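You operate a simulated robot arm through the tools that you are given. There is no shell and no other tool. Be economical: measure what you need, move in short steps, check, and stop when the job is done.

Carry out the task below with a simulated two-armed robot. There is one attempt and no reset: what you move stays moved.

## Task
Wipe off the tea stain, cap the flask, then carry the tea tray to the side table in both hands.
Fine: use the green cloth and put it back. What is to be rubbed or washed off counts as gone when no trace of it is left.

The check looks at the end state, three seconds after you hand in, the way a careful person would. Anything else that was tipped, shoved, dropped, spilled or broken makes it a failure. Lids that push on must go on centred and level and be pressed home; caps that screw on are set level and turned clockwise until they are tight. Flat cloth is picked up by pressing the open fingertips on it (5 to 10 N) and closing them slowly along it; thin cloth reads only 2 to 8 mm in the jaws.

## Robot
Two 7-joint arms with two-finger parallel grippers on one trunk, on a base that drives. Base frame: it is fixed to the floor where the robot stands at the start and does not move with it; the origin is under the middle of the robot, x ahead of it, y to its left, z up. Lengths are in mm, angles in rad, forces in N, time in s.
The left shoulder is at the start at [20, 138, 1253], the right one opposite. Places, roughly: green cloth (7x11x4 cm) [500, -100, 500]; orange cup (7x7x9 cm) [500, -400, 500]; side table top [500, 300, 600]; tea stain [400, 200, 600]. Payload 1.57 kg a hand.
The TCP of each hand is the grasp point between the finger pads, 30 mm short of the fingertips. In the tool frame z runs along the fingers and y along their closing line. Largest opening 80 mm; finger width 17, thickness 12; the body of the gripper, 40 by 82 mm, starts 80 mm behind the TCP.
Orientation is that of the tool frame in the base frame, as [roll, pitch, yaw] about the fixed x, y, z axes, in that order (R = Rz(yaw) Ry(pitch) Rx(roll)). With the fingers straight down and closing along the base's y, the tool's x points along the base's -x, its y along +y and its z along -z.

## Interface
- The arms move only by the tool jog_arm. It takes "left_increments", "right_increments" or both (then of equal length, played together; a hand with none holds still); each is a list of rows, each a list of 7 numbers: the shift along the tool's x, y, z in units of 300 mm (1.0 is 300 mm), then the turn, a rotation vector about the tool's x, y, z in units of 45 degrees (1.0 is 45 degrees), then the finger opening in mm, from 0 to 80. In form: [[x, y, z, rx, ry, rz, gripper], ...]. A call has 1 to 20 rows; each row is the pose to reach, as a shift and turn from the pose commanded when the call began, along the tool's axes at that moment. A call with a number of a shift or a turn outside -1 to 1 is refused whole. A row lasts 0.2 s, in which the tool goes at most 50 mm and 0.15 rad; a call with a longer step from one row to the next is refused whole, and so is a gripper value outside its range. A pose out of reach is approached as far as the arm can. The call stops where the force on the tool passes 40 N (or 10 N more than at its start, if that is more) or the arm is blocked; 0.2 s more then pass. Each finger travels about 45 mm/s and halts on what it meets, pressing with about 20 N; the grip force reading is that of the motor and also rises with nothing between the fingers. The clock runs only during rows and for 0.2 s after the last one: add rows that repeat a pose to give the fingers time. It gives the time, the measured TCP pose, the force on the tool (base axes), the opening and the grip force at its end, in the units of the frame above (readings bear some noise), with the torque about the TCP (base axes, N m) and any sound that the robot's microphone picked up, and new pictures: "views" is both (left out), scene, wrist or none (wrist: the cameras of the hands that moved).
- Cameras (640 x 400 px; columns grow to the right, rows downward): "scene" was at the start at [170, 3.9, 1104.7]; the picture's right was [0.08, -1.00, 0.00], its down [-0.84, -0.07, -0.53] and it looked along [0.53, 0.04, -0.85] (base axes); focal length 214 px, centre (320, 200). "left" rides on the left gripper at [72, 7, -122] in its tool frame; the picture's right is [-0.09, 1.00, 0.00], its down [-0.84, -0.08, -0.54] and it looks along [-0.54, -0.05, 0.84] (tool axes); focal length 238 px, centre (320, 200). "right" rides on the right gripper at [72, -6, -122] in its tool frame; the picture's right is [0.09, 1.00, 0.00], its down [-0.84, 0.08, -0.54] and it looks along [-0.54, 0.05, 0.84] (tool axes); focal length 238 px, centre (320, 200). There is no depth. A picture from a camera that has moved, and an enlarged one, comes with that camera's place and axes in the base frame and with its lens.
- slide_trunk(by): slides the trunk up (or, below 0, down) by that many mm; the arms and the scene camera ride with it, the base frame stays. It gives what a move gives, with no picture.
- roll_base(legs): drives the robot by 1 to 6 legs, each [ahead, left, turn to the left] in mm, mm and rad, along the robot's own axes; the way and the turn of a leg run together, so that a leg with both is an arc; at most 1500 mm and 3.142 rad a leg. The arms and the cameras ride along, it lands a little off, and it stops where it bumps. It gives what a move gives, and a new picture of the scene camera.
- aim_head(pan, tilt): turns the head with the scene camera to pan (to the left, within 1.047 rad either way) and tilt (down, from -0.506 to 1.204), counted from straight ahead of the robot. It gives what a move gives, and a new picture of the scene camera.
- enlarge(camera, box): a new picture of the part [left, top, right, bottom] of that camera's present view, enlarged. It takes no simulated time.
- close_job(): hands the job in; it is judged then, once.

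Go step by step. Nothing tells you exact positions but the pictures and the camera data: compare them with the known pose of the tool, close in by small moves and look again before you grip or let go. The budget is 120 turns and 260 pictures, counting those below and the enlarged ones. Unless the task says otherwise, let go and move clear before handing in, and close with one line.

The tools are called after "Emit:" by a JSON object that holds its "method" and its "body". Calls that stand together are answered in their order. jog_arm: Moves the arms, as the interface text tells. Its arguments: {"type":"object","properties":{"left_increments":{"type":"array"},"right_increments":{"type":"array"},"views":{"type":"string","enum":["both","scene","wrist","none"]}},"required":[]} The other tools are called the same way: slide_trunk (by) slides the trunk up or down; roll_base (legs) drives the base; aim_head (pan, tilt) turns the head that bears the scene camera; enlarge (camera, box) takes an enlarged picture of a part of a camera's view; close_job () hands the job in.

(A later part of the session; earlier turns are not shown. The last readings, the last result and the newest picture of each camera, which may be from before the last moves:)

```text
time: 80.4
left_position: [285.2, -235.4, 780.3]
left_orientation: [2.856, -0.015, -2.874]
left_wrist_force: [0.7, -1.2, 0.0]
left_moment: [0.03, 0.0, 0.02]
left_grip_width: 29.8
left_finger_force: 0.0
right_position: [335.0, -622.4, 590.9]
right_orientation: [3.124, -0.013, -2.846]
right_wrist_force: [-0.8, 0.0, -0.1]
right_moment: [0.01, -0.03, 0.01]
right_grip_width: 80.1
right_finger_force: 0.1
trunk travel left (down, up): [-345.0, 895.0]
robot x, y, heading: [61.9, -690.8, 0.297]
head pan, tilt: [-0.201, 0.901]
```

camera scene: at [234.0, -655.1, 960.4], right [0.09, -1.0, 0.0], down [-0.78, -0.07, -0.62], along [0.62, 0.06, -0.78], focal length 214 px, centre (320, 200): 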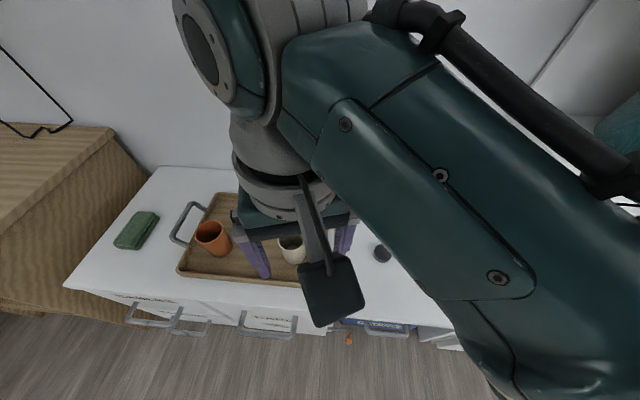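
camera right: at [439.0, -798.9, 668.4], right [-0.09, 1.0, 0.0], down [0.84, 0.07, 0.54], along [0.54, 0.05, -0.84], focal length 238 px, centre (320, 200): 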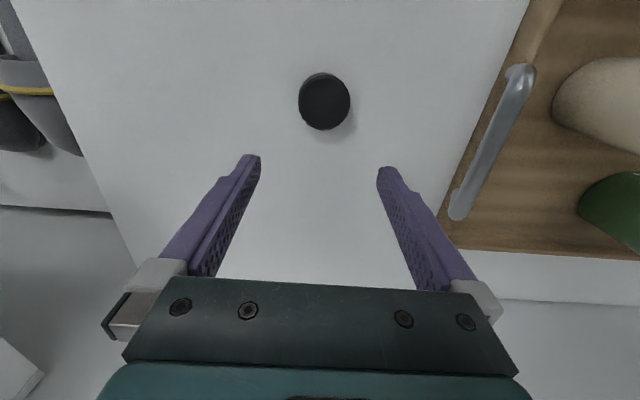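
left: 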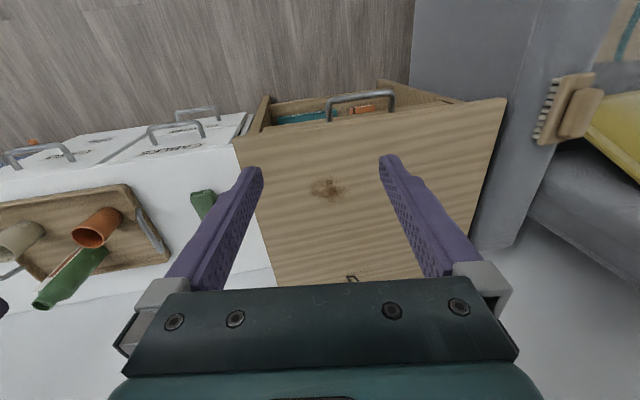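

Emit:
{"method": "jog_arm", "body": {"right_increments": [[-0.05, -0.11, -0.01, 0.022, -0.016, 0, 80], [-0.1, -0.225, -0.02, 0.022, -0.016, 0, 80], [-0.15, -0.34, -0.02, 0.022, -0.016, 0, 80], [-0.2, -0.45, -0.02, 0.022, -0.016, 0, 80], [-0.25, -0.565, -0.02, 0.022, -0.016, 0, 80], [-0.293, -0.675, -0.02, 0.022, -0.016, 0, 80], [-0.293, -0.675, -0.02, 0.022, -0.016, 0, 80]]}}

```text
time: 82.0
left_position: [285.0, -235.8, 780.8]
left_orientation: [2.856, -0.013, -2.874]
left_wrist_force: [0.6, 1.4, 0.7]
left_moment: [0.01, 0.02, 0.02]
left_grip_width: 30.0
left_finger_force: 0.0
right_position: [478.2, -791.0, 592.7]
right_orientation: [3.141, 0.002, -2.846]
right_wrist_force: [-0.3, 1.5, -0.7]
right_moment: [-0.05, 0.02, -0.03]
right_grip_width: 80.1
right_finger_force: 0.0
trunk travel left (down, up): [-345.0, 895.0]
robot x, y, heading: [67.2, -691.5, 0.293]
head pan, tilt: [-0.201, 0.901]
camera scene: at [233.7, -654.9, 830.4], right [0.09, -1.0, 0.0], down [-0.78, -0.07, -0.62], along [0.62, 0.06, -0.78], focal length 214 px, centre (320, 200)
camera right: at [410.1, -818.7, 713.3], right [-0.38, 0.93, 0.0], down [0.78, 0.32, 0.54], along [0.5, 0.2, -0.84], focal length 238 px, centre (320, 200)
```

scene: 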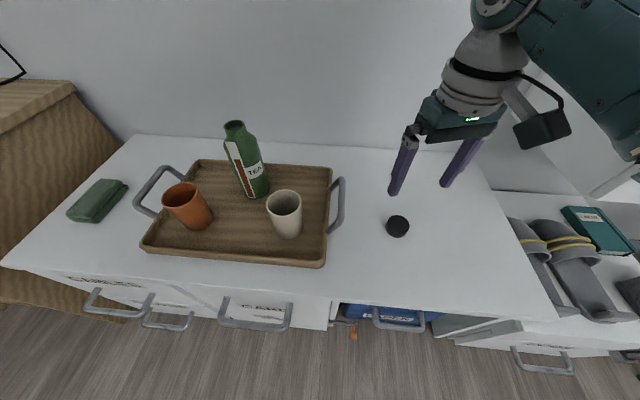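
right: 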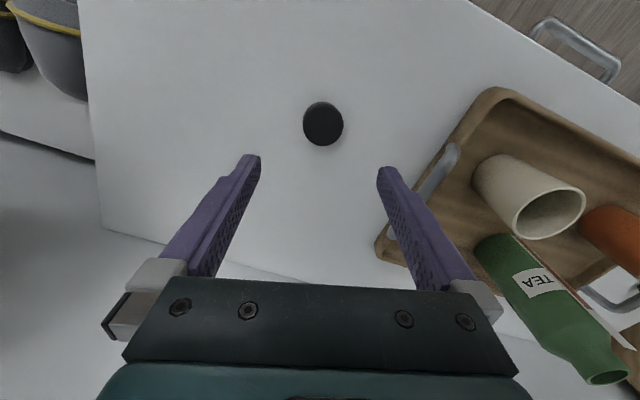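

Emit:
{"method": "slide_trunk", "body": {"by": -95}}

Emit:
{"method": "jog_arm", "body": {"right_increments": [[0.012, 0.01, 0, 0, 0, 0, 80], [0.012, 0.01, 0, 0, 0, 0, 80]]}}

```text
time: 83.2
left_position: [285.2, -235.9, 685.3]
left_orientation: [2.857, -0.012, -2.873]
left_wrist_force: [-1.5, -0.4, 0.0]
left_moment: [0.0, 0.01, 0.02]
left_grip_width: 30.3
left_finger_force: 0.1
right_position: [479.4, -791.0, 497.8]
right_orientation: [-3.14, -0.001, -2.845]
right_wrist_force: [-0.3, -0.9, -0.4]
right_moment: [0.01, -0.04, 0.0]
right_grip_width: 80.1
right_finger_force: 0.0
trunk travel left (down, up): [-250.0, 990.0]
robot x, y, heading: [62.3, -686.9, 0.292]
head pan, tilt: [-0.201, 0.901]
```

```text
time: 83.8
left_position: [287.4, -235.2, 685.1]
left_orientation: [2.858, -0.015, -2.873]
left_wrist_force: [-0.7, -0.2, -0.2]
left_moment: [-0.01, 0.0, 0.04]
left_grip_width: 30.0
left_finger_force: 0.0
right_position: [474.2, -788.8, 498.9]
right_orientation: [-3.141, -0.002, -2.847]
right_wrist_force: [-0.4, 1.0, -0.4]
right_moment: [0.03, 0.03, 0.0]
right_grip_width: 79.9
right_finger_force: 0.0
trunk travel left (down, up): [-250.0, 990.0]
robot x, y, heading: [61.4, -691.1, 0.293]
head pan, tilt: [-0.201, 0.901]
camera scene: at [234.1, -655.2, 735.5], right [0.09, -1.0, 0.0], down [-0.78, -0.07, -0.62], along [0.62, 0.06, -0.78], focal length 214 px, centre (320, 200)
camera right: at [405.7, -817.0, 618.5], right [-0.38, 0.93, 0.0], down [0.78, 0.32, 0.54], along [0.5, 0.2, -0.84], focal length 238 px, centre (320, 200)
```

scene: 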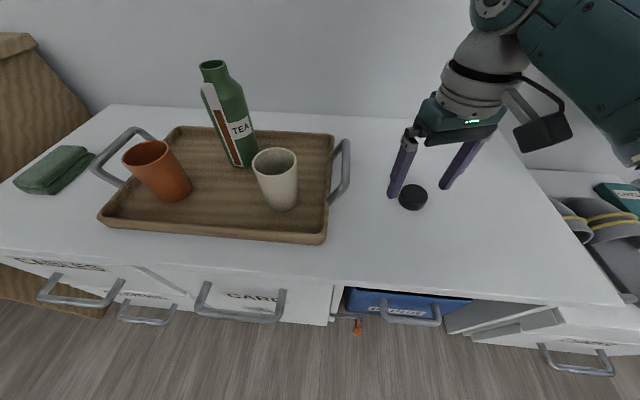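
right: 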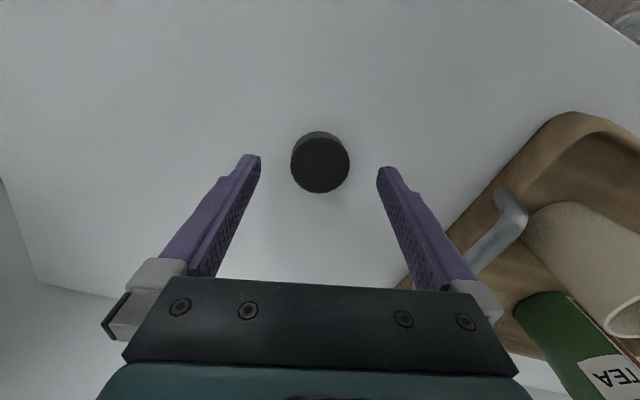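

The cap is centred between the fingers. I'll descend to overlap its upper 12 mm and grip.

Emit:
{"method": "jog_arm", "body": {"right_increments": [[0, 0, 0.035, 0, 0, 0, 80], [0, 0, 0.067, 0, 0, 0, 80], [0, 0, 0.067, 0, 0, 0, 65], [0, 0, 0.067, 0, 0, 0, 55], [0, 0, 0.067, 0, 0, 0, 48], [0, 0, 0.067, 0, 0, 0, 42], [0, 0, 0.067, 0, 0, 0, 36], [0, 0, 0.067, 0, 0, 0, 30], [0, 0, 0.067, 0, 0, 0, 30]]}}

Emit:
{"method": "enlarge", "body": {"camera": "scene", "box": [360, 140, 480, 215]}}

```text
time: 85.8
left_position: [286.1, -236.8, 685.3]
left_orientation: [2.857, -0.015, -2.874]
left_wrist_force: [0.3, 0.5, 0.1]
left_moment: [0.0, 0.0, -0.01]
left_grip_width: 30.1
left_finger_force: 0.0
right_position: [474.3, -788.4, 477.9]
right_orientation: [-3.138, 0.001, -2.845]
right_wrist_force: [0.0, -0.4, -0.7]
right_moment: [0.04, -0.03, -0.03]
right_grip_width: 40.6
right_finger_force: 20.0
trunk travel left (down, up): [-250.0, 990.0]
robot x, y, heading: [61.3, -690.0, 0.294]
head pan, tilt: [-0.201, 0.901]
camera scene: at [234.0, -655.2, 735.4], right [0.09, -1.0, 0.0], down [-0.78, -0.07, -0.62], along [0.62, 0.06, -0.78], focal length 214 px, centre (320, 200)
camera right: at [405.5, -816.0, 598.5], right [-0.38, 0.93, 0.0], down [0.78, 0.32, 0.54], along [0.5, 0.2, -0.84], focal length 238 px, centre (320, 200)
```

scene: 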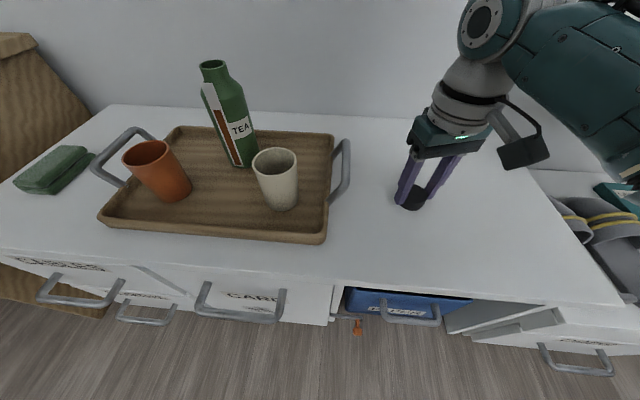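
right: 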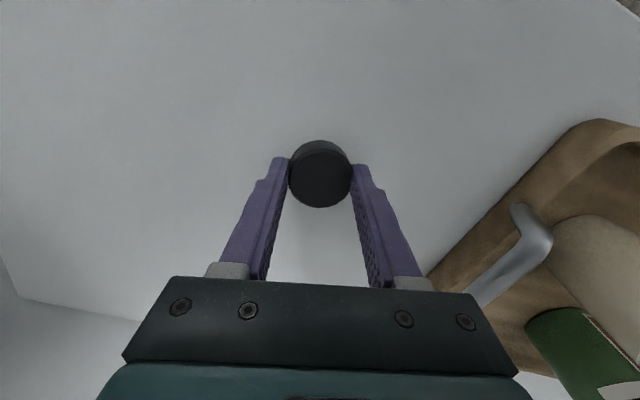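

```text
5.33 times, centred on (420, 178) of scene
camera zoom: at [234.0, -655.2, 735.4], right [0.09, -1.0, 0.0], down [-0.78, -0.07, -0.62], along [0.62, 0.06, -0.78], focal length 1144 px, centre (-213, 320)
```

zoom: 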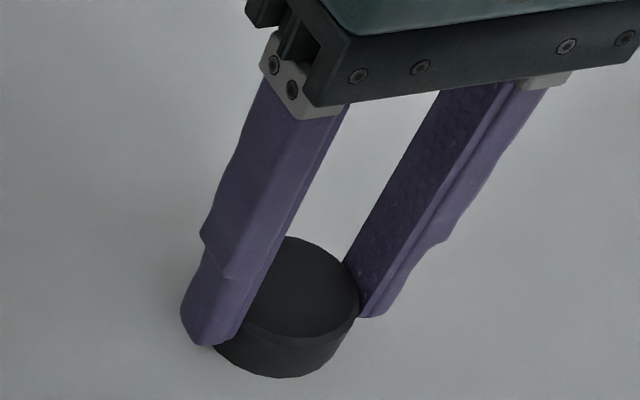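

The cap is gripped (40.6 mm across). I'll lift with the trunk, then reposition in front of the flask.

Emit:
{"method": "slide_trunk", "body": {"by": 230}}

Emit:
{"method": "roll_base", "body": {"legs": [[88, 292, 0], [0, 0, 0.157]]}}

Emit:
{"method": "enlarge", "body": {"camera": "right", "box": [0, 0, 640, 400]}}

```text
time: 88.3
left_position: [285.3, -237.4, 915.0]
left_orientation: [2.858, -0.014, -2.873]
left_wrist_force: [0.0, 0.8, -0.1]
left_moment: [-0.02, 0.01, -0.02]
left_grip_width: 30.0
left_finger_force: 0.0
right_position: [474.4, -788.5, 707.8]
right_orientation: [-3.14, 0.0, -2.844]
right_wrist_force: [0.9, 0.0, 0.1]
right_moment: [-0.02, 0.0, 0.04]
right_grip_width: 40.4
right_finger_force: 19.5
trunk travel left (down, up): [-480.0, 760.0]
robot x, y, heading: [61.3, -689.5, 0.29]
head pan, tilt: [-0.201, 0.901]
```

```text
time: 91.0
left_position: [217.5, 95.3, 914.8]
left_orientation: [2.858, -0.014, -2.724]
left_wrist_force: [-0.4, -0.2, -0.8]
left_moment: [-0.01, -0.03, 0.01]
left_grip_width: 30.1
left_finger_force: 0.1
right_position: [485.2, -424.4, 708.5]
right_orientation: [-3.139, -0.001, -2.699]
right_wrist_force: [-0.2, 0.1, 0.5]
right_moment: [0.01, 0.0, -0.02]
right_grip_width: 40.2
right_finger_force: 19.6
trunk travel left (down, up): [-480.0, 760.0]
robot x, y, heading: [65.8, -384.6, 0.443]
head pan, tilt: [-0.201, 0.901]
camera scene: at [227.6, -326.9, 965.4], right [0.24, -0.97, 0.0], down [-0.76, -0.19, -0.62], along [0.6, 0.15, -0.78], focal length 214 px, centre (320, 200)
```

scene: 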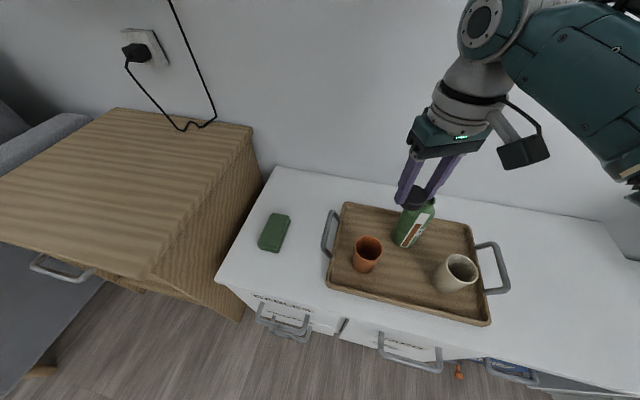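

```text
1.00 times, centred on (320, 200) of right (not enlarged: the box is as wide or as high as the picture)
camera zoom: at [421.1, -460.2, 828.5], right [-0.51, 0.86, 0.0], down [0.72, 0.43, 0.54], along [0.47, 0.28, -0.84], focal length 238 px, centre (320, 200)
```

zoom: 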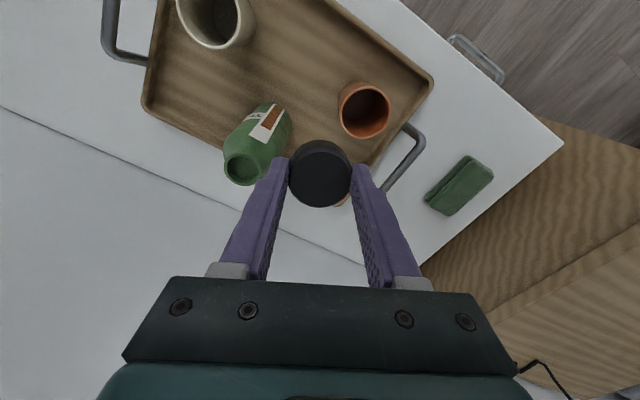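

Emit:
{"method": "enlarge", "body": {"camera": "right", "box": [200, 130, 296, 190]}}

Emit:
{"method": "enlarge", "body": {"camera": "scene", "box": [380, 165, 460, 215]}}

```text
6.67 times, centred on (248, 160) of right
camera zoom: at [421.1, -460.2, 828.5], right [-0.51, 0.86, 0.0], down [0.72, 0.43, 0.54], along [0.47, 0.28, -0.84], focal length 1589 px, centre (800, 467)
```

zoom: 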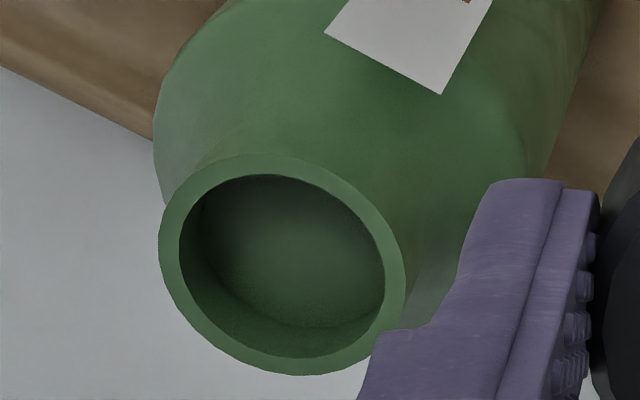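

```text
8.00 times, centred on (420, 190) of scene
camera zoom: at [227.6, -326.9, 965.4], right [0.24, -0.97, 0.0], down [-0.76, -0.19, -0.62], along [0.6, 0.15, -0.78], focal length 1716 px, centre (-480, 280)
```

zoom: 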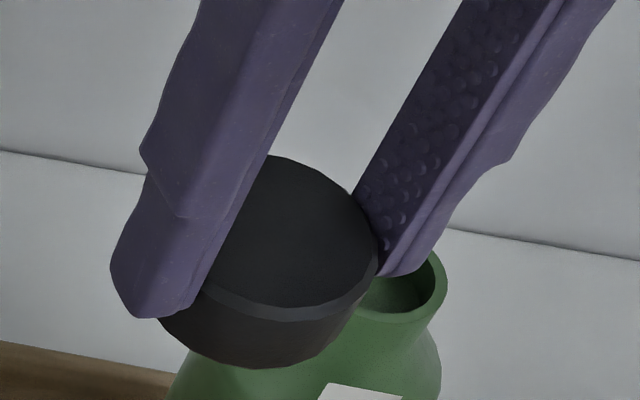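

The rim is near [537,-473,634]. I'll move the cap directly above it and check from the head camera.

Emit:
{"method": "jog_arm", "body": {"right_increments": [[-0.04, -0.11, 0, 0, 0, 0, 30], [-0.0862, -0.2213, 0, 0, 0, 0, 30], [-0.0862, -0.2213, 0, 0, 0, 0, 30]], "views": "wrist"}}

Emit:
{"method": "enlarge", "body": {"camera": "scene", "box": [380, 130, 500, 205]}}

Emit:
{"method": "enlarge", "body": {"camera": "left", "box": [0, 0, 640, 400]}}

```text
time: 91.8
left_position: [217.3, 96.0, 915.9]
left_orientation: [2.857, -0.014, -2.725]
left_wrist_force: [-0.7, -0.1, -0.3]
left_moment: [0.0, -0.01, 0.01]
left_grip_width: 29.6
left_finger_force: 0.1
right_position: [536.5, -471.8, 707.2]
right_orientation: [-3.141, 0.0, -2.696]
right_wrist_force: [-0.4, -0.8, -0.2]
right_moment: [0.01, 0.01, -0.03]
right_grip_width: 40.3
right_finger_force: 19.8
trunk travel left (down, up): [-480.0, 760.0]
robot x, y, heading: [64.3, -387.5, 0.441]
head pan, tilt: [-0.201, 0.901]
camera right: at [472.4, -509.6, 828.2], right [-0.51, 0.86, 0.0], down [0.72, 0.43, 0.54], along [0.47, 0.28, -0.84], focal length 238 px, centre (320, 200)
```

right: 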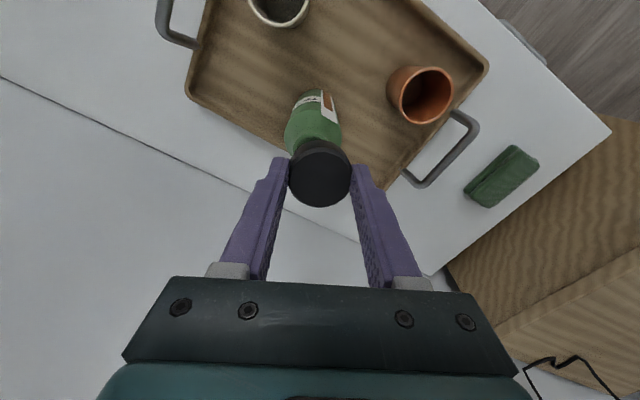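

```text
5.33 times, centred on (440, 168) of scene
camera zoom: at [227.4, -326.9, 965.4], right [0.24, -0.97, 0.0], down [-0.76, -0.19, -0.62], along [0.6, 0.15, -0.78], focal length 1144 px, centre (-320, 373)
```

zoom: 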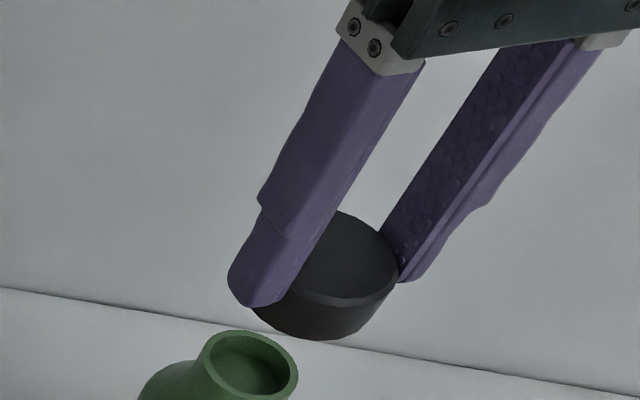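

```text
1.00 times, centred on (320, 200) of left (not enlarged: the box is as wide or as high as the picture)
camera zoom: at [164.7, 41.9, 1034.8], right [-0.3, 0.91, 0.28], down [0.86, 0.13, 0.49], along [0.41, 0.39, -0.83], focal length 238 px, centre (320, 200)
```

zoom: 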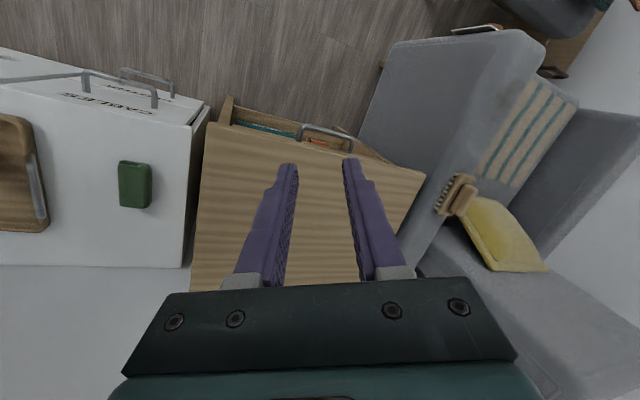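

The two views disagree by a few millimetres, so I'll shift the cap sideways next to the rim at nearly the same height to measure the offset in one picture.

Emit:
{"method": "jog_arm", "body": {"right_increments": [[0, 0.1, 0, 0, 0, 0, 30], [0, 0.2, 0.03, 0, 0, 0, 30], [0, 0.2, 0.08, 0, 0, 0, 30], [0, 0.2, 0.08, 0, 0, 0, 30]], "views": "none"}}

Emit:
{"method": "enlarge", "body": {"camera": "right", "box": [200, 110, 376, 220]}}

Emit:
{"method": "enlarge", "body": {"camera": "scene", "box": [380, 140, 476, 200]}}

```text
time: 92.8
left_position: [217.8, 96.0, 915.5]
left_orientation: [2.857, -0.014, -2.724]
left_wrist_force: [-0.3, 0.0, -0.3]
left_moment: [0.0, -0.02, 0.02]
left_grip_width: 30.2
left_finger_force: 0.2
right_position: [512.3, -417.0, 682.4]
right_orientation: [-3.14, 0.0, -2.698]
right_wrist_force: [0.3, 0.1, 0.5]
right_moment: [-0.01, -0.03, -0.04]
right_grip_width: 40.4
right_finger_force: 20.0
trunk travel left (down, up): [-480.0, 760.0]
robot x, y, heading: [60.1, -387.2, 0.446]
head pan, tilt: [-0.201, 0.901]
```

```text
3.64 times, centred on (288, 165) of right
camera zoom: at [447.4, -454.8, 803.6], right [-0.51, 0.86, 0.0], down [0.72, 0.43, 0.54], along [0.47, 0.28, -0.84], focal length 867 px, centre (436, 327)
```

zoom: 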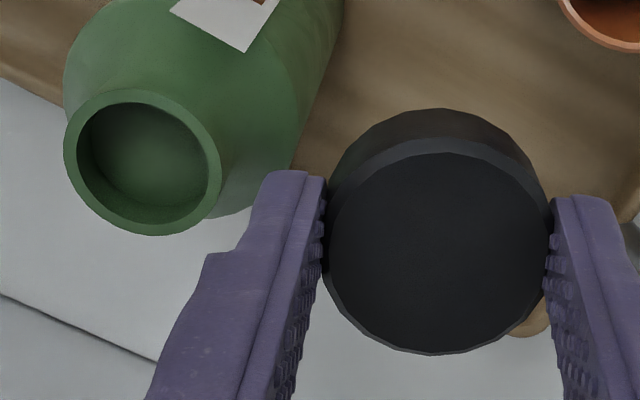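

```text
6.67 times, centred on (428, 170) of scene
camera zoom: at [227.6, -327.0, 965.4], right [0.24, -0.97, 0.0], down [-0.76, -0.19, -0.62], along [0.6, 0.15, -0.78], focal length 1430 px, centre (-400, 400)
```

zoom: 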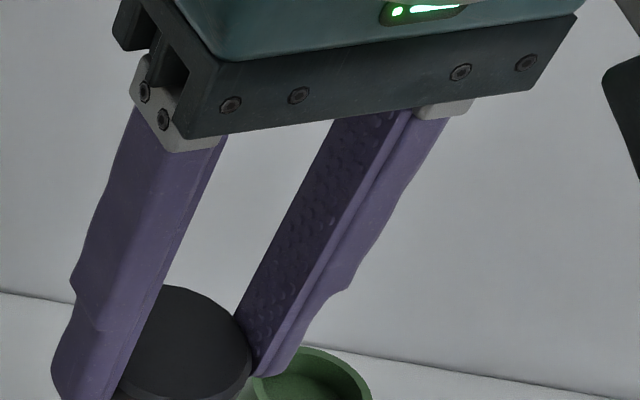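

Emit:
{"method": "jog_arm", "body": {"right_increments": [[0, 0, -0.02, 0, 0, 0, 30], [-0.004, -0.1, -0.02, 0, 0, 0, 30], [-0.004, -0.195, -0.02, 0, 0, 0, 30], [-0.004, -0.195, 0, 0, 0, 0, 30], [-0.004, -0.195, 0, 0, 0, 0, 30]], "views": "none"}}

Emit:
{"method": "enlarge", "body": {"camera": "right", "box": [240, 90, 400, 190]}}

Emit:
{"method": "enlarge", "body": {"camera": "scene", "box": [390, 150, 486, 210]}}

```text
time: 94.0
left_position: [217.7, 96.9, 914.6]
left_orientation: [2.855, -0.013, -2.726]
left_wrist_force: [-0.7, -0.2, -0.2]
left_moment: [-0.01, -0.01, -0.01]
left_grip_width: 30.2
left_finger_force: 0.1
right_position: [537.4, -469.9, 682.7]
right_orientation: [-3.139, 0.001, -2.699]
right_wrist_force: [-0.6, 0.1, -0.6]
right_moment: [-0.02, -0.01, 0.02]
right_grip_width: 40.3
right_finger_force: 19.9
trunk travel left (down, up): [-480.0, 760.0]
robot x, y, heading: [66.0, -390.0, 0.442]
head pan, tilt: [-0.201, 0.901]
```

```text
4.00 times, centred on (320, 140) of right
camera zoom: at [473.5, -507.5, 804.5], right [-0.51, 0.86, 0.0], down [0.72, 0.43, 0.54], along [0.47, 0.28, -0.84], focal length 953 px, centre (320, 440)
```

zoom: 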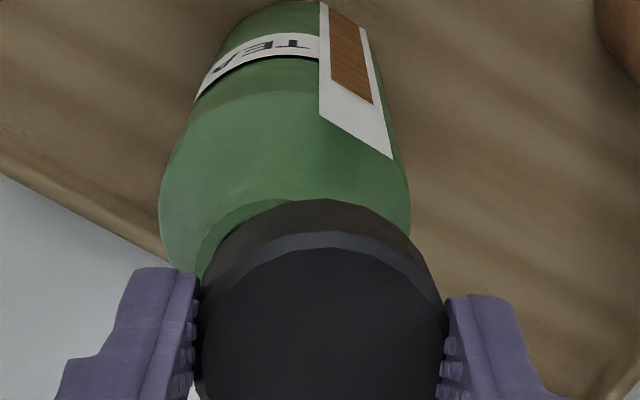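

```text
6.67 times, centred on (438, 180) of scene
camera zoom: at [227.7, -327.1, 965.4], right [0.24, -0.97, 0.0], down [-0.76, -0.19, -0.62], along [0.6, 0.15, -0.78], focal length 1430 px, centre (-467, 333)
```

zoom: 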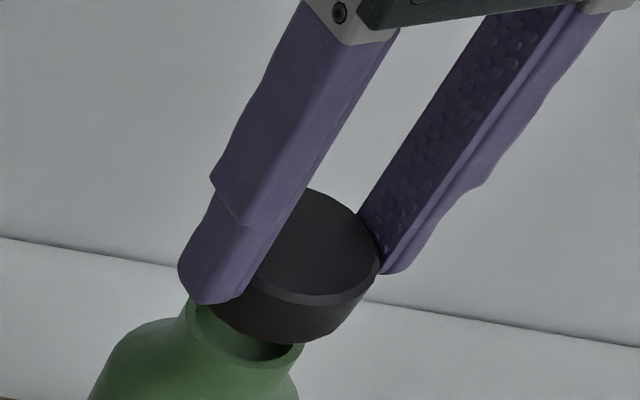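

The flask axis appears farther forward and right than assumed, with the rim lower at about z 617. I'll shift by tool (-6.5, -7.5) mm and recheck.

Emit:
{"method": "jog_arm", "body": {"right_increments": [[-0.022, -0.025, 0, 0, 0, 0, 30], [-0.022, -0.025, 0.02, 0, 0, 0, 30], [-0.022, -0.025, 0.02, 0, 0, 0, 30]], "views": "none"}}

Emit:
{"method": "enlarge", "body": {"camera": "right", "box": [240, 90, 400, 190]}}

Emit:
{"method": "enlarge", "body": {"camera": "scene", "box": [390, 150, 486, 210]}}

```text
time: 94.8
left_position: [217.2, 95.6, 915.4]
left_orientation: [2.857, -0.014, -2.723]
left_wrist_force: [-0.3, -0.5, -0.6]
left_moment: [-0.03, -0.02, -0.01]
left_grip_width: 30.1
left_finger_force: 0.0
right_position: [546.0, -475.6, 678.0]
right_orientation: [-3.14, -0.001, -2.696]
right_wrist_force: [1.1, 0.6, -0.3]
right_moment: [0.01, -0.01, -0.02]
right_grip_width: 40.3
right_finger_force: 19.7
trunk travel left (down, up): [-480.0, 760.0]
robot x, y, heading: [62.4, -384.2, 0.441]
head pan, tilt: [-0.201, 0.901]
```

```text
4.00 times, centred on (320, 140) of right
camera zoom: at [482.9, -512.1, 799.0], right [-0.51, 0.86, 0.0], down [0.72, 0.43, 0.54], along [0.47, 0.28, -0.84], focal length 953 px, centre (320, 440)
```

zoom: 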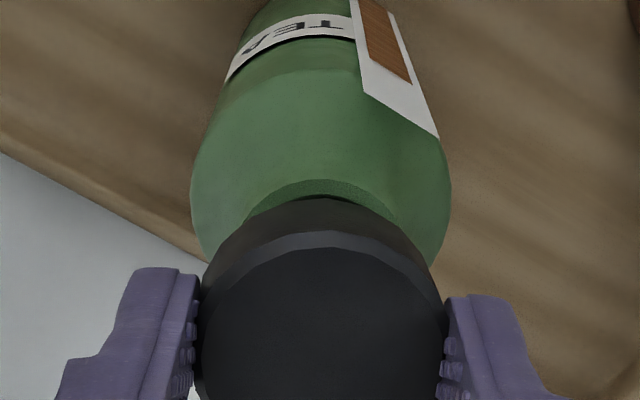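

```text
6.67 times, centred on (438, 180) of scene
camera zoom: at [227.7, -327.0, 965.5], right [0.24, -0.97, 0.0], down [-0.76, -0.19, -0.62], along [0.6, 0.15, -0.78], focal length 1430 px, centre (-467, 333)
```

zoom: 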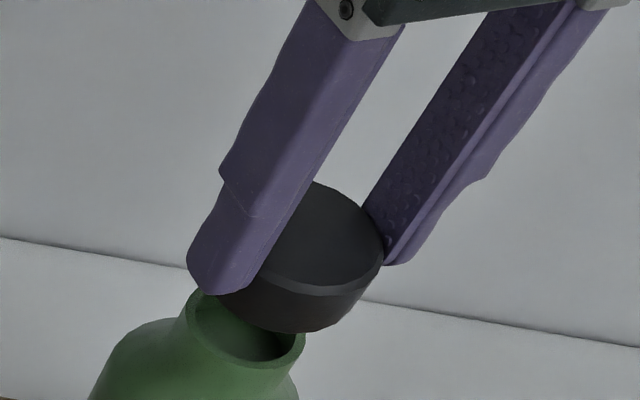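

Emit:
{"method": "jog_arm", "body": {"right_increments": [[-0.006, 0, 0.03, 0, 0, 0, 30], [-0.006, 0, 0.05, 0, 0, 0, 30], [-0.006, 0, 0.05, 0, 0, 0, 30]], "views": "none"}}

Emit:
{"method": "enlarge", "body": {"camera": "right", "box": [240, 90, 400, 190]}}

Emit:
{"method": "enlarge", "body": {"camera": "scene", "box": [390, 150, 486, 210]}}

```text
time: 95.6
left_position: [218.1, 95.3, 915.1]
left_orientation: [2.858, -0.013, -2.724]
left_wrist_force: [0.1, -0.2, 0.4]
left_moment: [0.0, 0.0, 0.01]
left_grip_width: 30.1
left_finger_force: 0.1
right_position: [547.9, -473.6, 662.6]
right_orientation: [-3.14, -0.001, -2.697]
right_wrist_force: [-0.2, 0.4, 0.4]
right_moment: [0.0, 0.0, 0.0]
right_grip_width: 40.1
right_finger_force: 20.3
trunk travel left (down, up): [-480.0, 760.0]
robot x, y, heading: [65.1, -385.2, 0.441]
head pan, tilt: [-0.201, 0.901]
```

```text
4.00 times, centred on (320, 140) of right
camera zoom: at [484.5, -510.8, 783.4], right [-0.51, 0.86, 0.0], down [0.72, 0.43, 0.54], along [0.47, 0.28, -0.84], focal length 953 px, centre (320, 440)
```

zoom: 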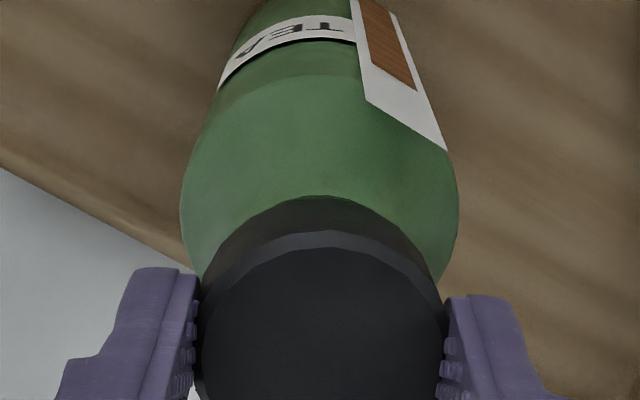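

```text
6.67 times, centred on (438, 180) of scene
camera zoom: at [227.6, -327.0, 965.4], right [0.24, -0.97, 0.0], down [-0.76, -0.19, -0.62], along [0.6, 0.15, -0.78], focal length 1430 px, centre (-467, 333)
```

zoom: 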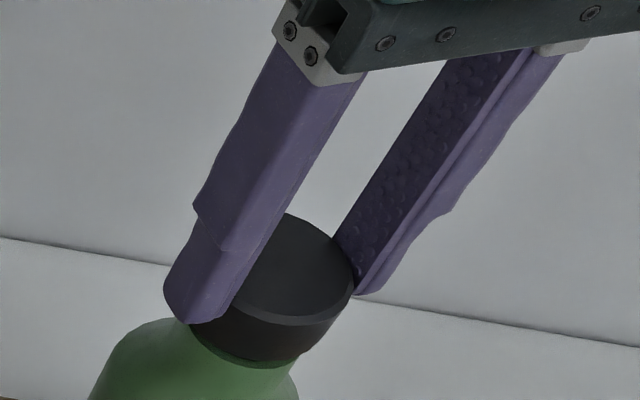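

Centring looks good in both views. I'll lower gently and watch for contact.

Emit:
{"method": "jog_arm", "body": {"right_increments": [[0, 0, 0.007, 0, 0, 0, 30], [0, 0, 0.014, 0, 0, 0, 30], [0, 0, 0.02, 0, 0, 0, 30], [0, 0, 0.027, 0, 0, 0, 30], [0, 0, 0.027, 0, 0, 0, 30]], "views": "none"}}

Emit:
{"method": "enlarge", "body": {"camera": "scene", "box": [390, 150, 486, 210]}}

```text
time: 96.8
left_position: [218.5, 95.3, 915.6]
left_orientation: [2.858, -0.015, -2.725]
left_wrist_force: [1.1, 0.3, -0.4]
left_moment: [-0.01, 0.04, 0.02]
left_grip_width: 30.1
left_finger_force: 0.1
right_position: [549.9, -473.2, 656.0]
right_orientation: [-3.14, 0.003, -2.698]
right_wrist_force: [-6.1, -1.7, 26.8]
right_moment: [-0.07, 0.4, -0.01]
right_grip_width: 40.4
right_finger_force: 20.0
trunk travel left (down, up): [-480.0, 760.0]
robot x, y, heading: [64.1, -385.9, 0.441]
head pan, tilt: [-0.201, 0.901]
heard: snap
```

```text
6.67 times, centred on (438, 180) of scene
camera zoom: at [228.4, -327.7, 965.9], right [0.24, -0.97, 0.0], down [-0.76, -0.19, -0.62], along [0.6, 0.15, -0.78], focal length 1430 px, centre (-467, 333)
```

zoom: 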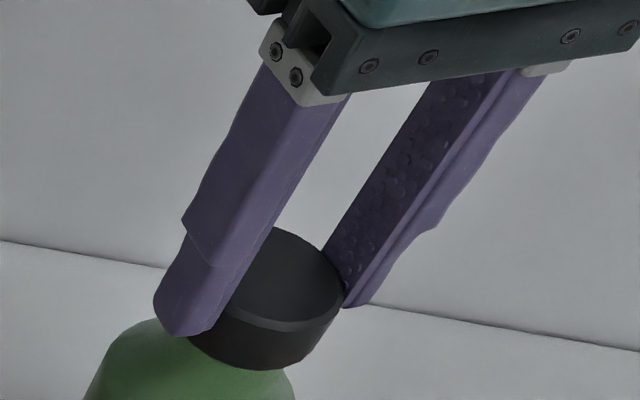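

I heard a snap, so the cap is pressed home. I'll ease the pressure, release and rise.

Emit:
{"method": "jog_arm", "body": {"right_increments": [[0, 0, -0.006, 0, 0, 0, 38], [0, 0, -0.006, 0, 0, 0, 50], [0, 0, -0.006, 0, 0, 0, 64], [0, 0, -0.006, 0, 0, 0, 70], [0, 0, -0.1, 0, 0, 0, 70], [0, 0, -0.2, 0, 0, 0, 70], [0.1, 0.0, -0.25, 0, 0, 0, 70], [0.2, 0, -0.25, 0, 0, 0, 70]]}}

Emit:
{"method": "enlarge", "body": {"camera": "scene", "box": [370, 150, 466, 210]}}

```text
time: 98.6
left_position: [217.1, 94.8, 915.0]
left_orientation: [2.857, -0.013, -2.723]
left_wrist_force: [0.0, -1.1, -0.8]
left_moment: [-0.02, -0.02, 0.0]
left_grip_width: 30.1
left_finger_force: 0.1
right_position: [494.5, -501.1, 729.3]
right_orientation: [-3.14, -0.001, -2.697]
right_wrist_force: [0.6, -0.5, 0.4]
right_moment: [0.04, 0.02, -0.01]
right_grip_width: 70.1
right_finger_force: 0.0
trunk travel left (down, up): [-480.0, 760.0]
robot x, y, heading: [61.3, -385.0, 0.444]
head pan, tilt: [-0.201, 0.901]
camera scene: at [227.3, -327.2, 965.4], right [0.24, -0.97, 0.0], down [-0.76, -0.19, -0.62], along [0.6, 0.15, -0.78], focal length 214 px, centre (320, 200)
camera right: at [430.1, -538.2, 850.3], right [-0.51, 0.86, 0.0], down [0.72, 0.43, 0.54], along [0.47, 0.28, -0.84], focal length 238 px, centre (320, 200)
```

scene: 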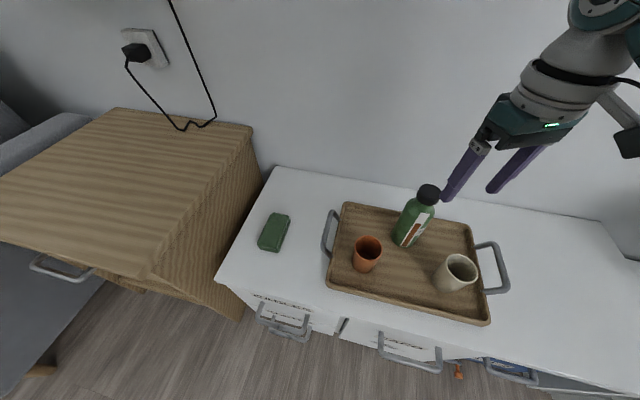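
right: 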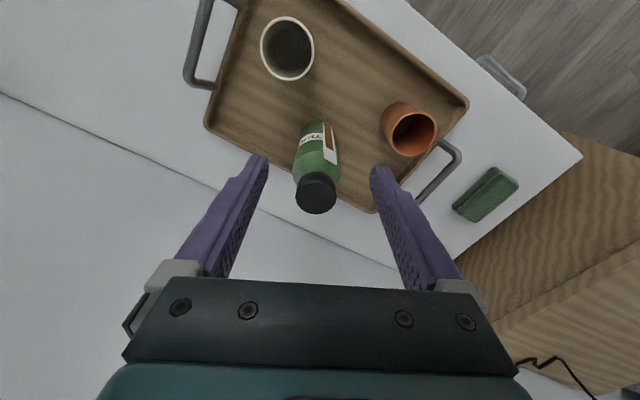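

```text
6.67 times, centred on (418, 180) of scene
camera zoom: at [227.3, -327.2, 965.4], right [0.24, -0.97, 0.0], down [-0.76, -0.19, -0.62], along [0.6, 0.15, -0.78], focal length 1430 px, centre (-333, 333)
```

zoom: 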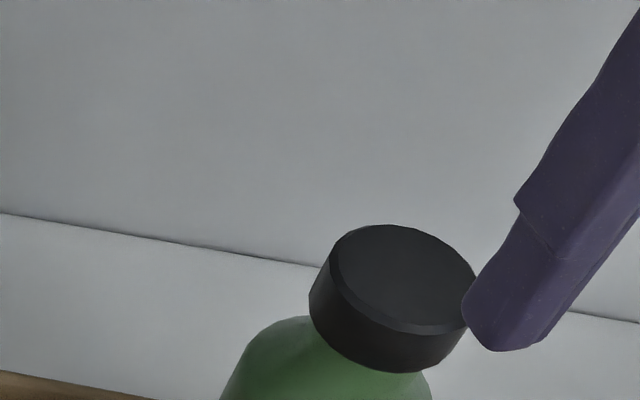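

The cap sits level on the flask. Next I'll square up in front of the tray, with heading 0 and centred at y≈-467.

Emit:
{"method": "roll_base", "body": {"legs": [[0, 0, -0.443], [0, -82, 0]]}}

Emit:
{"method": "aim_head", "body": {"pan": 0.0, "tilt": 1.0}}

Emit:
{"method": "enlarge", "body": {"camera": "right", "box": [0, 0, 640, 400]}}

```text
time: 101.0
left_position: [411.3, -101.3, 915.3]
left_orientation: [2.858, -0.014, 3.112]
left_wrist_force: [0.3, 0.2, -0.5]
left_moment: [-0.03, 0.01, -0.03]
left_grip_width: 30.0
left_finger_force: 0.0
right_position: [401.3, -758.4, 728.9]
right_orientation: [-3.14, -0.001, 3.135]
right_wrist_force: [-0.6, -0.2, -0.2]
right_moment: [0.0, -0.01, -0.01]
right_grip_width: 69.7
right_finger_force: 0.0
trunk travel left (down, up): [-480.0, 760.0]
robot x, y, heading: [62.7, -467.6, -0.003]
head pan, tilt: [-0.201, 0.901]
camera scene: at [237.3, -486.0, 965.5], right [-0.21, -0.98, 0.0], down [-0.77, 0.16, -0.62], along [0.61, -0.13, -0.78], focal length 214 px, centre (320, 200)
```

scene: 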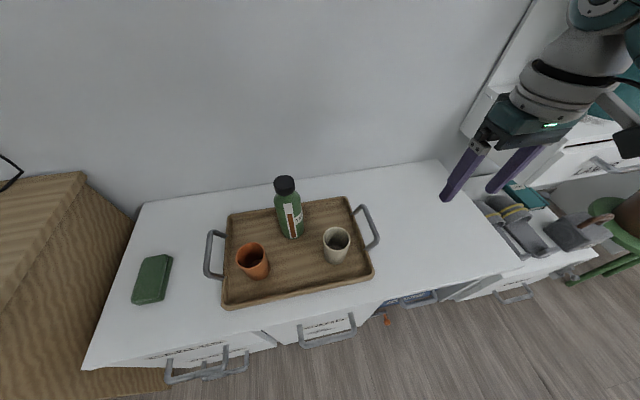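

```text
time: 101.7
left_position: [411.0, -101.1, 916.0]
left_orientation: [2.857, -0.015, 3.11]
left_wrist_force: [0.3, -0.3, 0.2]
left_moment: [-0.02, 0.02, 0.03]
left_grip_width: 30.2
left_finger_force: 0.1
right_position: [402.2, -759.1, 729.9]
right_orientation: [-3.139, 0.0, 3.137]
right_wrist_force: [-0.2, 0.7, -0.2]
right_moment: [-0.01, -0.01, 0.0]
right_grip_width: 70.1
right_finger_force: 0.1
trunk travel left (down, up): [-480.0, 760.0]
robot x, y, heading: [64.6, -466.3, -0.002]
head pan, tilt: [0.0, 1.0]
camera scene: at [233.1, -470.6, 958.2], right [-0.01, -1.0, 0.0], down [-0.84, 0.01, -0.54], along [0.54, 0.0, -0.84], focal length 214 px, centre (320, 200)
```

scene: 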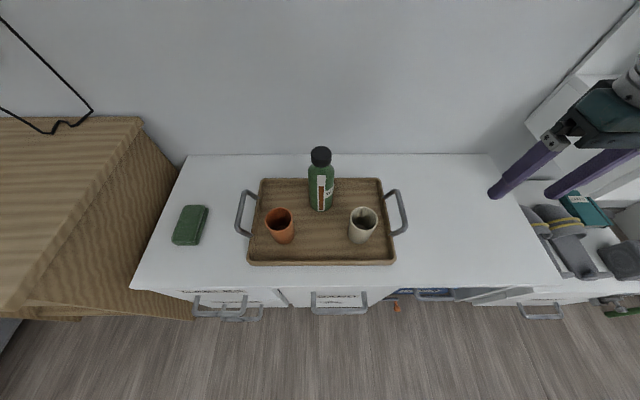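

```text
1.00 times, centred on (320, 200) of right (not enlarged: the box is as wide or as high as the picture)
camera zoom: at [328.0, -764.8, 850.1], right [-0.09, 1.0, 0.0], down [0.84, 0.07, 0.54], along [0.54, 0.05, -0.84], focal length 238 px, centre (320, 200)
```

zoom: 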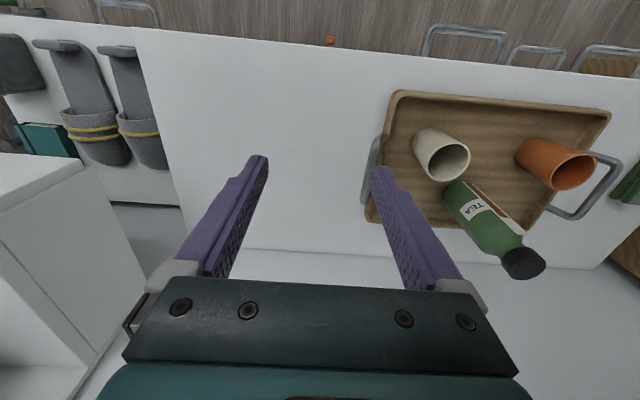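

The tray lies square: handle bars at x≈501, y≈-272 and y≈-673, z≈500. I'll lower the trunk and bring both hands above the handles.

Emit:
{"method": "slide_trunk", "body": {"by": -180}}

Emit:
{"method": "jog_arm", "body": {"right_increments": [[-0.03, 0, -0.06, 0, 0, 0, 50], [-0.06, 0, -0.13, 0, 0, 0, 50], [-0.12, 0.06, -0.17, 0, 0, 0, 50], [-0.18, 0.12, -0.17, 0, 0, 0, 50], [-0.23, 0.18, -0.17, 0, 0, 0, 50], [-0.28, 0.23, -0.17, 0, 0, 0, 50], [-0.33, 0.287, -0.17, 0, 0, 0, 50], [-0.33, 0.287, -0.17, 0, 0, 0, 50]], "left_increments": [[-0.05, -0.1, 0, 0.06, 0, 0, 50], [-0.1, -0.2, 0.03, 0.12, 0, -0.02, 50], [-0.15, -0.3, 0.06, 0.18, 0, -0.04, 50], [-0.2, -0.4, 0.1, 0.24, 0, -0.04, 50], [-0.25, -0.5, 0.13, 0.3, -0.01, -0.04, 50], [-0.29, -0.6, 0.17, 0.361, -0.019, -0.04, 50], [-0.317, -0.654, 0.208, 0.361, -0.019, -0.04, 50], [-0.317, -0.654, 0.208, 0.361, -0.019, -0.04, 50]]}}

```text
time: 103.7
left_position: [411.1, -100.8, 736.9]
left_orientation: [2.856, -0.013, 3.111]
left_wrist_force: [0.2, 0.1, -0.1]
left_moment: [0.04, -0.01, 0.0]
left_grip_width: 29.8
left_finger_force: 0.1
right_position: [400.9, -759.3, 549.2]
right_orientation: [-3.139, 0.0, 3.137]
right_wrist_force: [-0.8, 0.4, -0.6]
right_moment: [0.02, 0.03, 0.04]
right_grip_width: 70.2
right_finger_force: 0.0
trunk travel left (down, up): [-300.0, 940.0]
robot x, y, heading: [61.5, -470.6, -0.008]
head pan, tilt: [0.0, 1.0]
```

```text
time: 105.5
left_position: [499.0, -275.2, 619.5]
left_orientation: [3.138, 0.005, 3.139]
left_wrist_force: [0.2, 0.3, 0.2]
left_moment: [0.01, -0.03, -0.03]
left_grip_width: 50.2
left_finger_force: 0.0
right_position: [500.5, -672.9, 600.4]
right_orientation: [-3.14, 0.002, 3.139]
right_wrist_force: [-0.2, -0.9, -0.7]
right_moment: [0.02, -0.01, -0.03]
right_grip_width: 49.9
right_finger_force: 0.0
trunk travel left (down, up): [-300.0, 940.0]
robot x, y, heading: [59.6, -468.3, -0.004]
head pan, tilt: [0.0, 1.0]
camera scene: at [232.8, -470.7, 778.2], right [-0.01, -1.0, 0.0], down [-0.84, 0.01, -0.54], along [0.54, 0.0, -0.84], focal length 214 px, centre (320, 200)
camera right: at [426.9, -680.1, 720.6], right [-0.09, 1.0, 0.0], down [0.84, 0.07, 0.54], along [0.54, 0.05, -0.84], focal length 238 px, centre (320, 200)
camera left: at [426.2, -268.1, 740.0], right [0.09, 1.0, 0.0], down [0.83, -0.08, 0.55], along [0.54, -0.05, -0.84], focal length 238 px, centre (320, 200)
```

scene: 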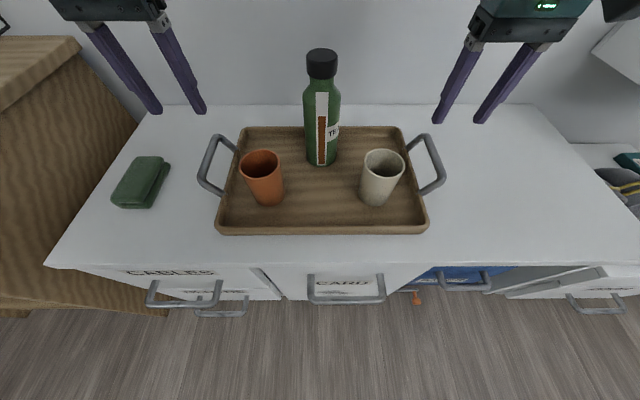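
right: 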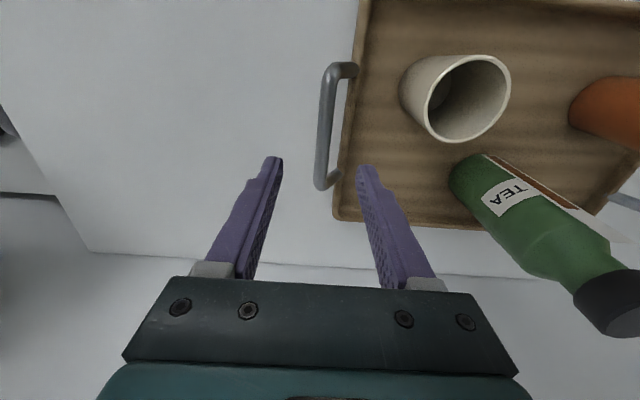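
left: 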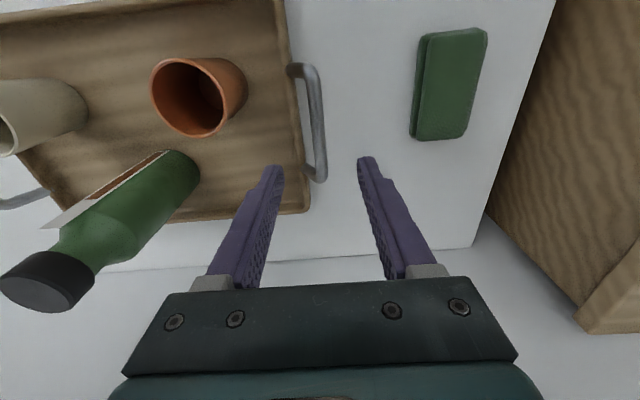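

Emit:
{"method": "jog_arm", "body": {"right_increments": [[0.01, 0.015, 0, 0, 0, 0, 40], [0.01, 0.015, 0, 0, 0, 0, 40], [0.01, 0.015, 0, 0, 0, 0, 40]], "left_increments": [[0.004, -0.004, 0.03, 0, 0, 0, 40], [0.004, -0.004, 0.063, 0, 0, 0, 40], [0.004, -0.004, 0.063, 0, 0, 0, 40]], "views": "none"}}

Emit:
{"method": "slide_trunk", "body": {"by": -70}}

Emit:
{"method": "enlarge", "body": {"camera": "right", "box": [160, 50, 480, 250]}}

Emit:
{"method": "enlarge", "body": {"camera": "left", "box": [160, 50, 480, 250]}}

Emit:
{"method": "enlarge", "body": {"camera": "scene", "box": [0, 0, 640, 400]}}

```text
time: 106.3
left_position: [498.1, -275.7, 598.2]
left_orientation: [3.14, 0.006, 3.139]
left_wrist_force: [0.0, -0.3, -0.4]
left_moment: [-0.02, 0.04, 0.0]
left_grip_width: 40.0
left_finger_force: 0.1
right_position: [498.4, -669.5, 599.9]
right_orientation: [-3.141, 0.0, 3.138]
right_wrist_force: [-0.2, 0.6, 0.1]
right_moment: [0.01, 0.01, 0.0]
right_grip_width: 40.2
right_finger_force: 0.1
trunk travel left (down, up): [-300.0, 940.0]
robot x, y, heading: [63.4, -465.6, -0.002]
head pan, tilt: [0.0, 1.0]
```

```text
time: 107.4
left_position: [497.9, -275.7, 529.6]
left_orientation: [3.141, 0.006, 3.139]
left_wrist_force: [-0.7, -0.3, -0.8]
left_moment: [0.01, -0.01, 0.0]
left_grip_width: 39.9
left_finger_force: 0.0
right_position: [497.2, -668.4, 530.0]
right_orientation: [-3.139, 0.0, 3.136]
right_wrist_force: [-0.2, -0.2, 0.3]
right_moment: [-0.01, 0.03, 0.03]
right_grip_width: 39.7
right_finger_force: 0.0
trunk travel left (down, up): [-230.0, 1010.0]
robot x, y, heading: [62.4, -468.1, -0.007]
head pan, tilt: [0.0, 1.0]
```

```text
2.00 times, centred on (320, 150) of right
camera zoom: at [424.1, -675.3, 650.6], right [-0.09, 1.0, 0.0], down [0.84, 0.07, 0.54], along [0.54, 0.05, -0.84], focal length 477 px, centre (320, 300)
```

zoom: 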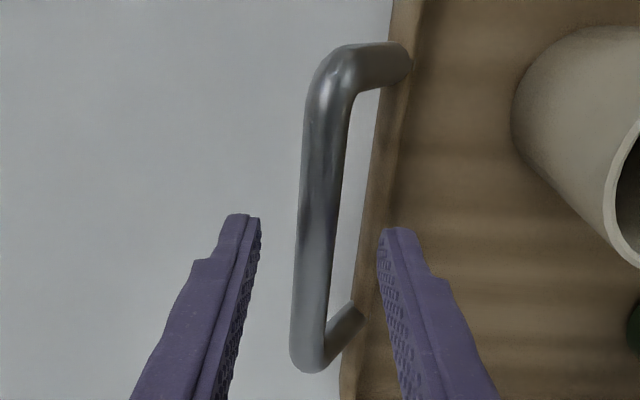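

```text
2.00 times, centred on (320, 150) of left
camera zoom: at [425.3, -269.1, 651.3], right [0.09, 1.0, 0.0], down [0.83, -0.08, 0.55], along [0.54, -0.05, -0.84], focal length 477 px, centre (320, 300)
```

zoom: 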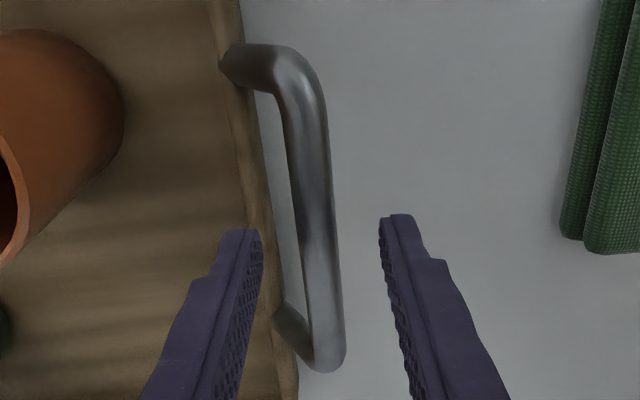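

```text
1.00 times, centred on (320, 200) of scene (not enlarged: the box is as wide or as high as the picture)
camera zoom: at [233.2, -470.5, 708.2], right [-0.01, -1.0, 0.0], down [-0.84, 0.01, -0.54], along [0.54, 0.0, -0.84], focal length 214 px, centre (320, 200)
```

zoom: 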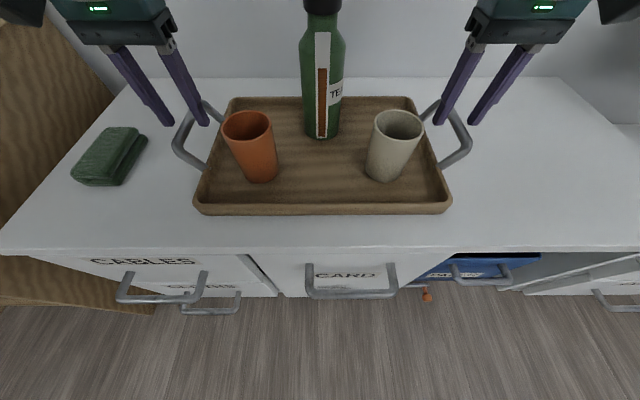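

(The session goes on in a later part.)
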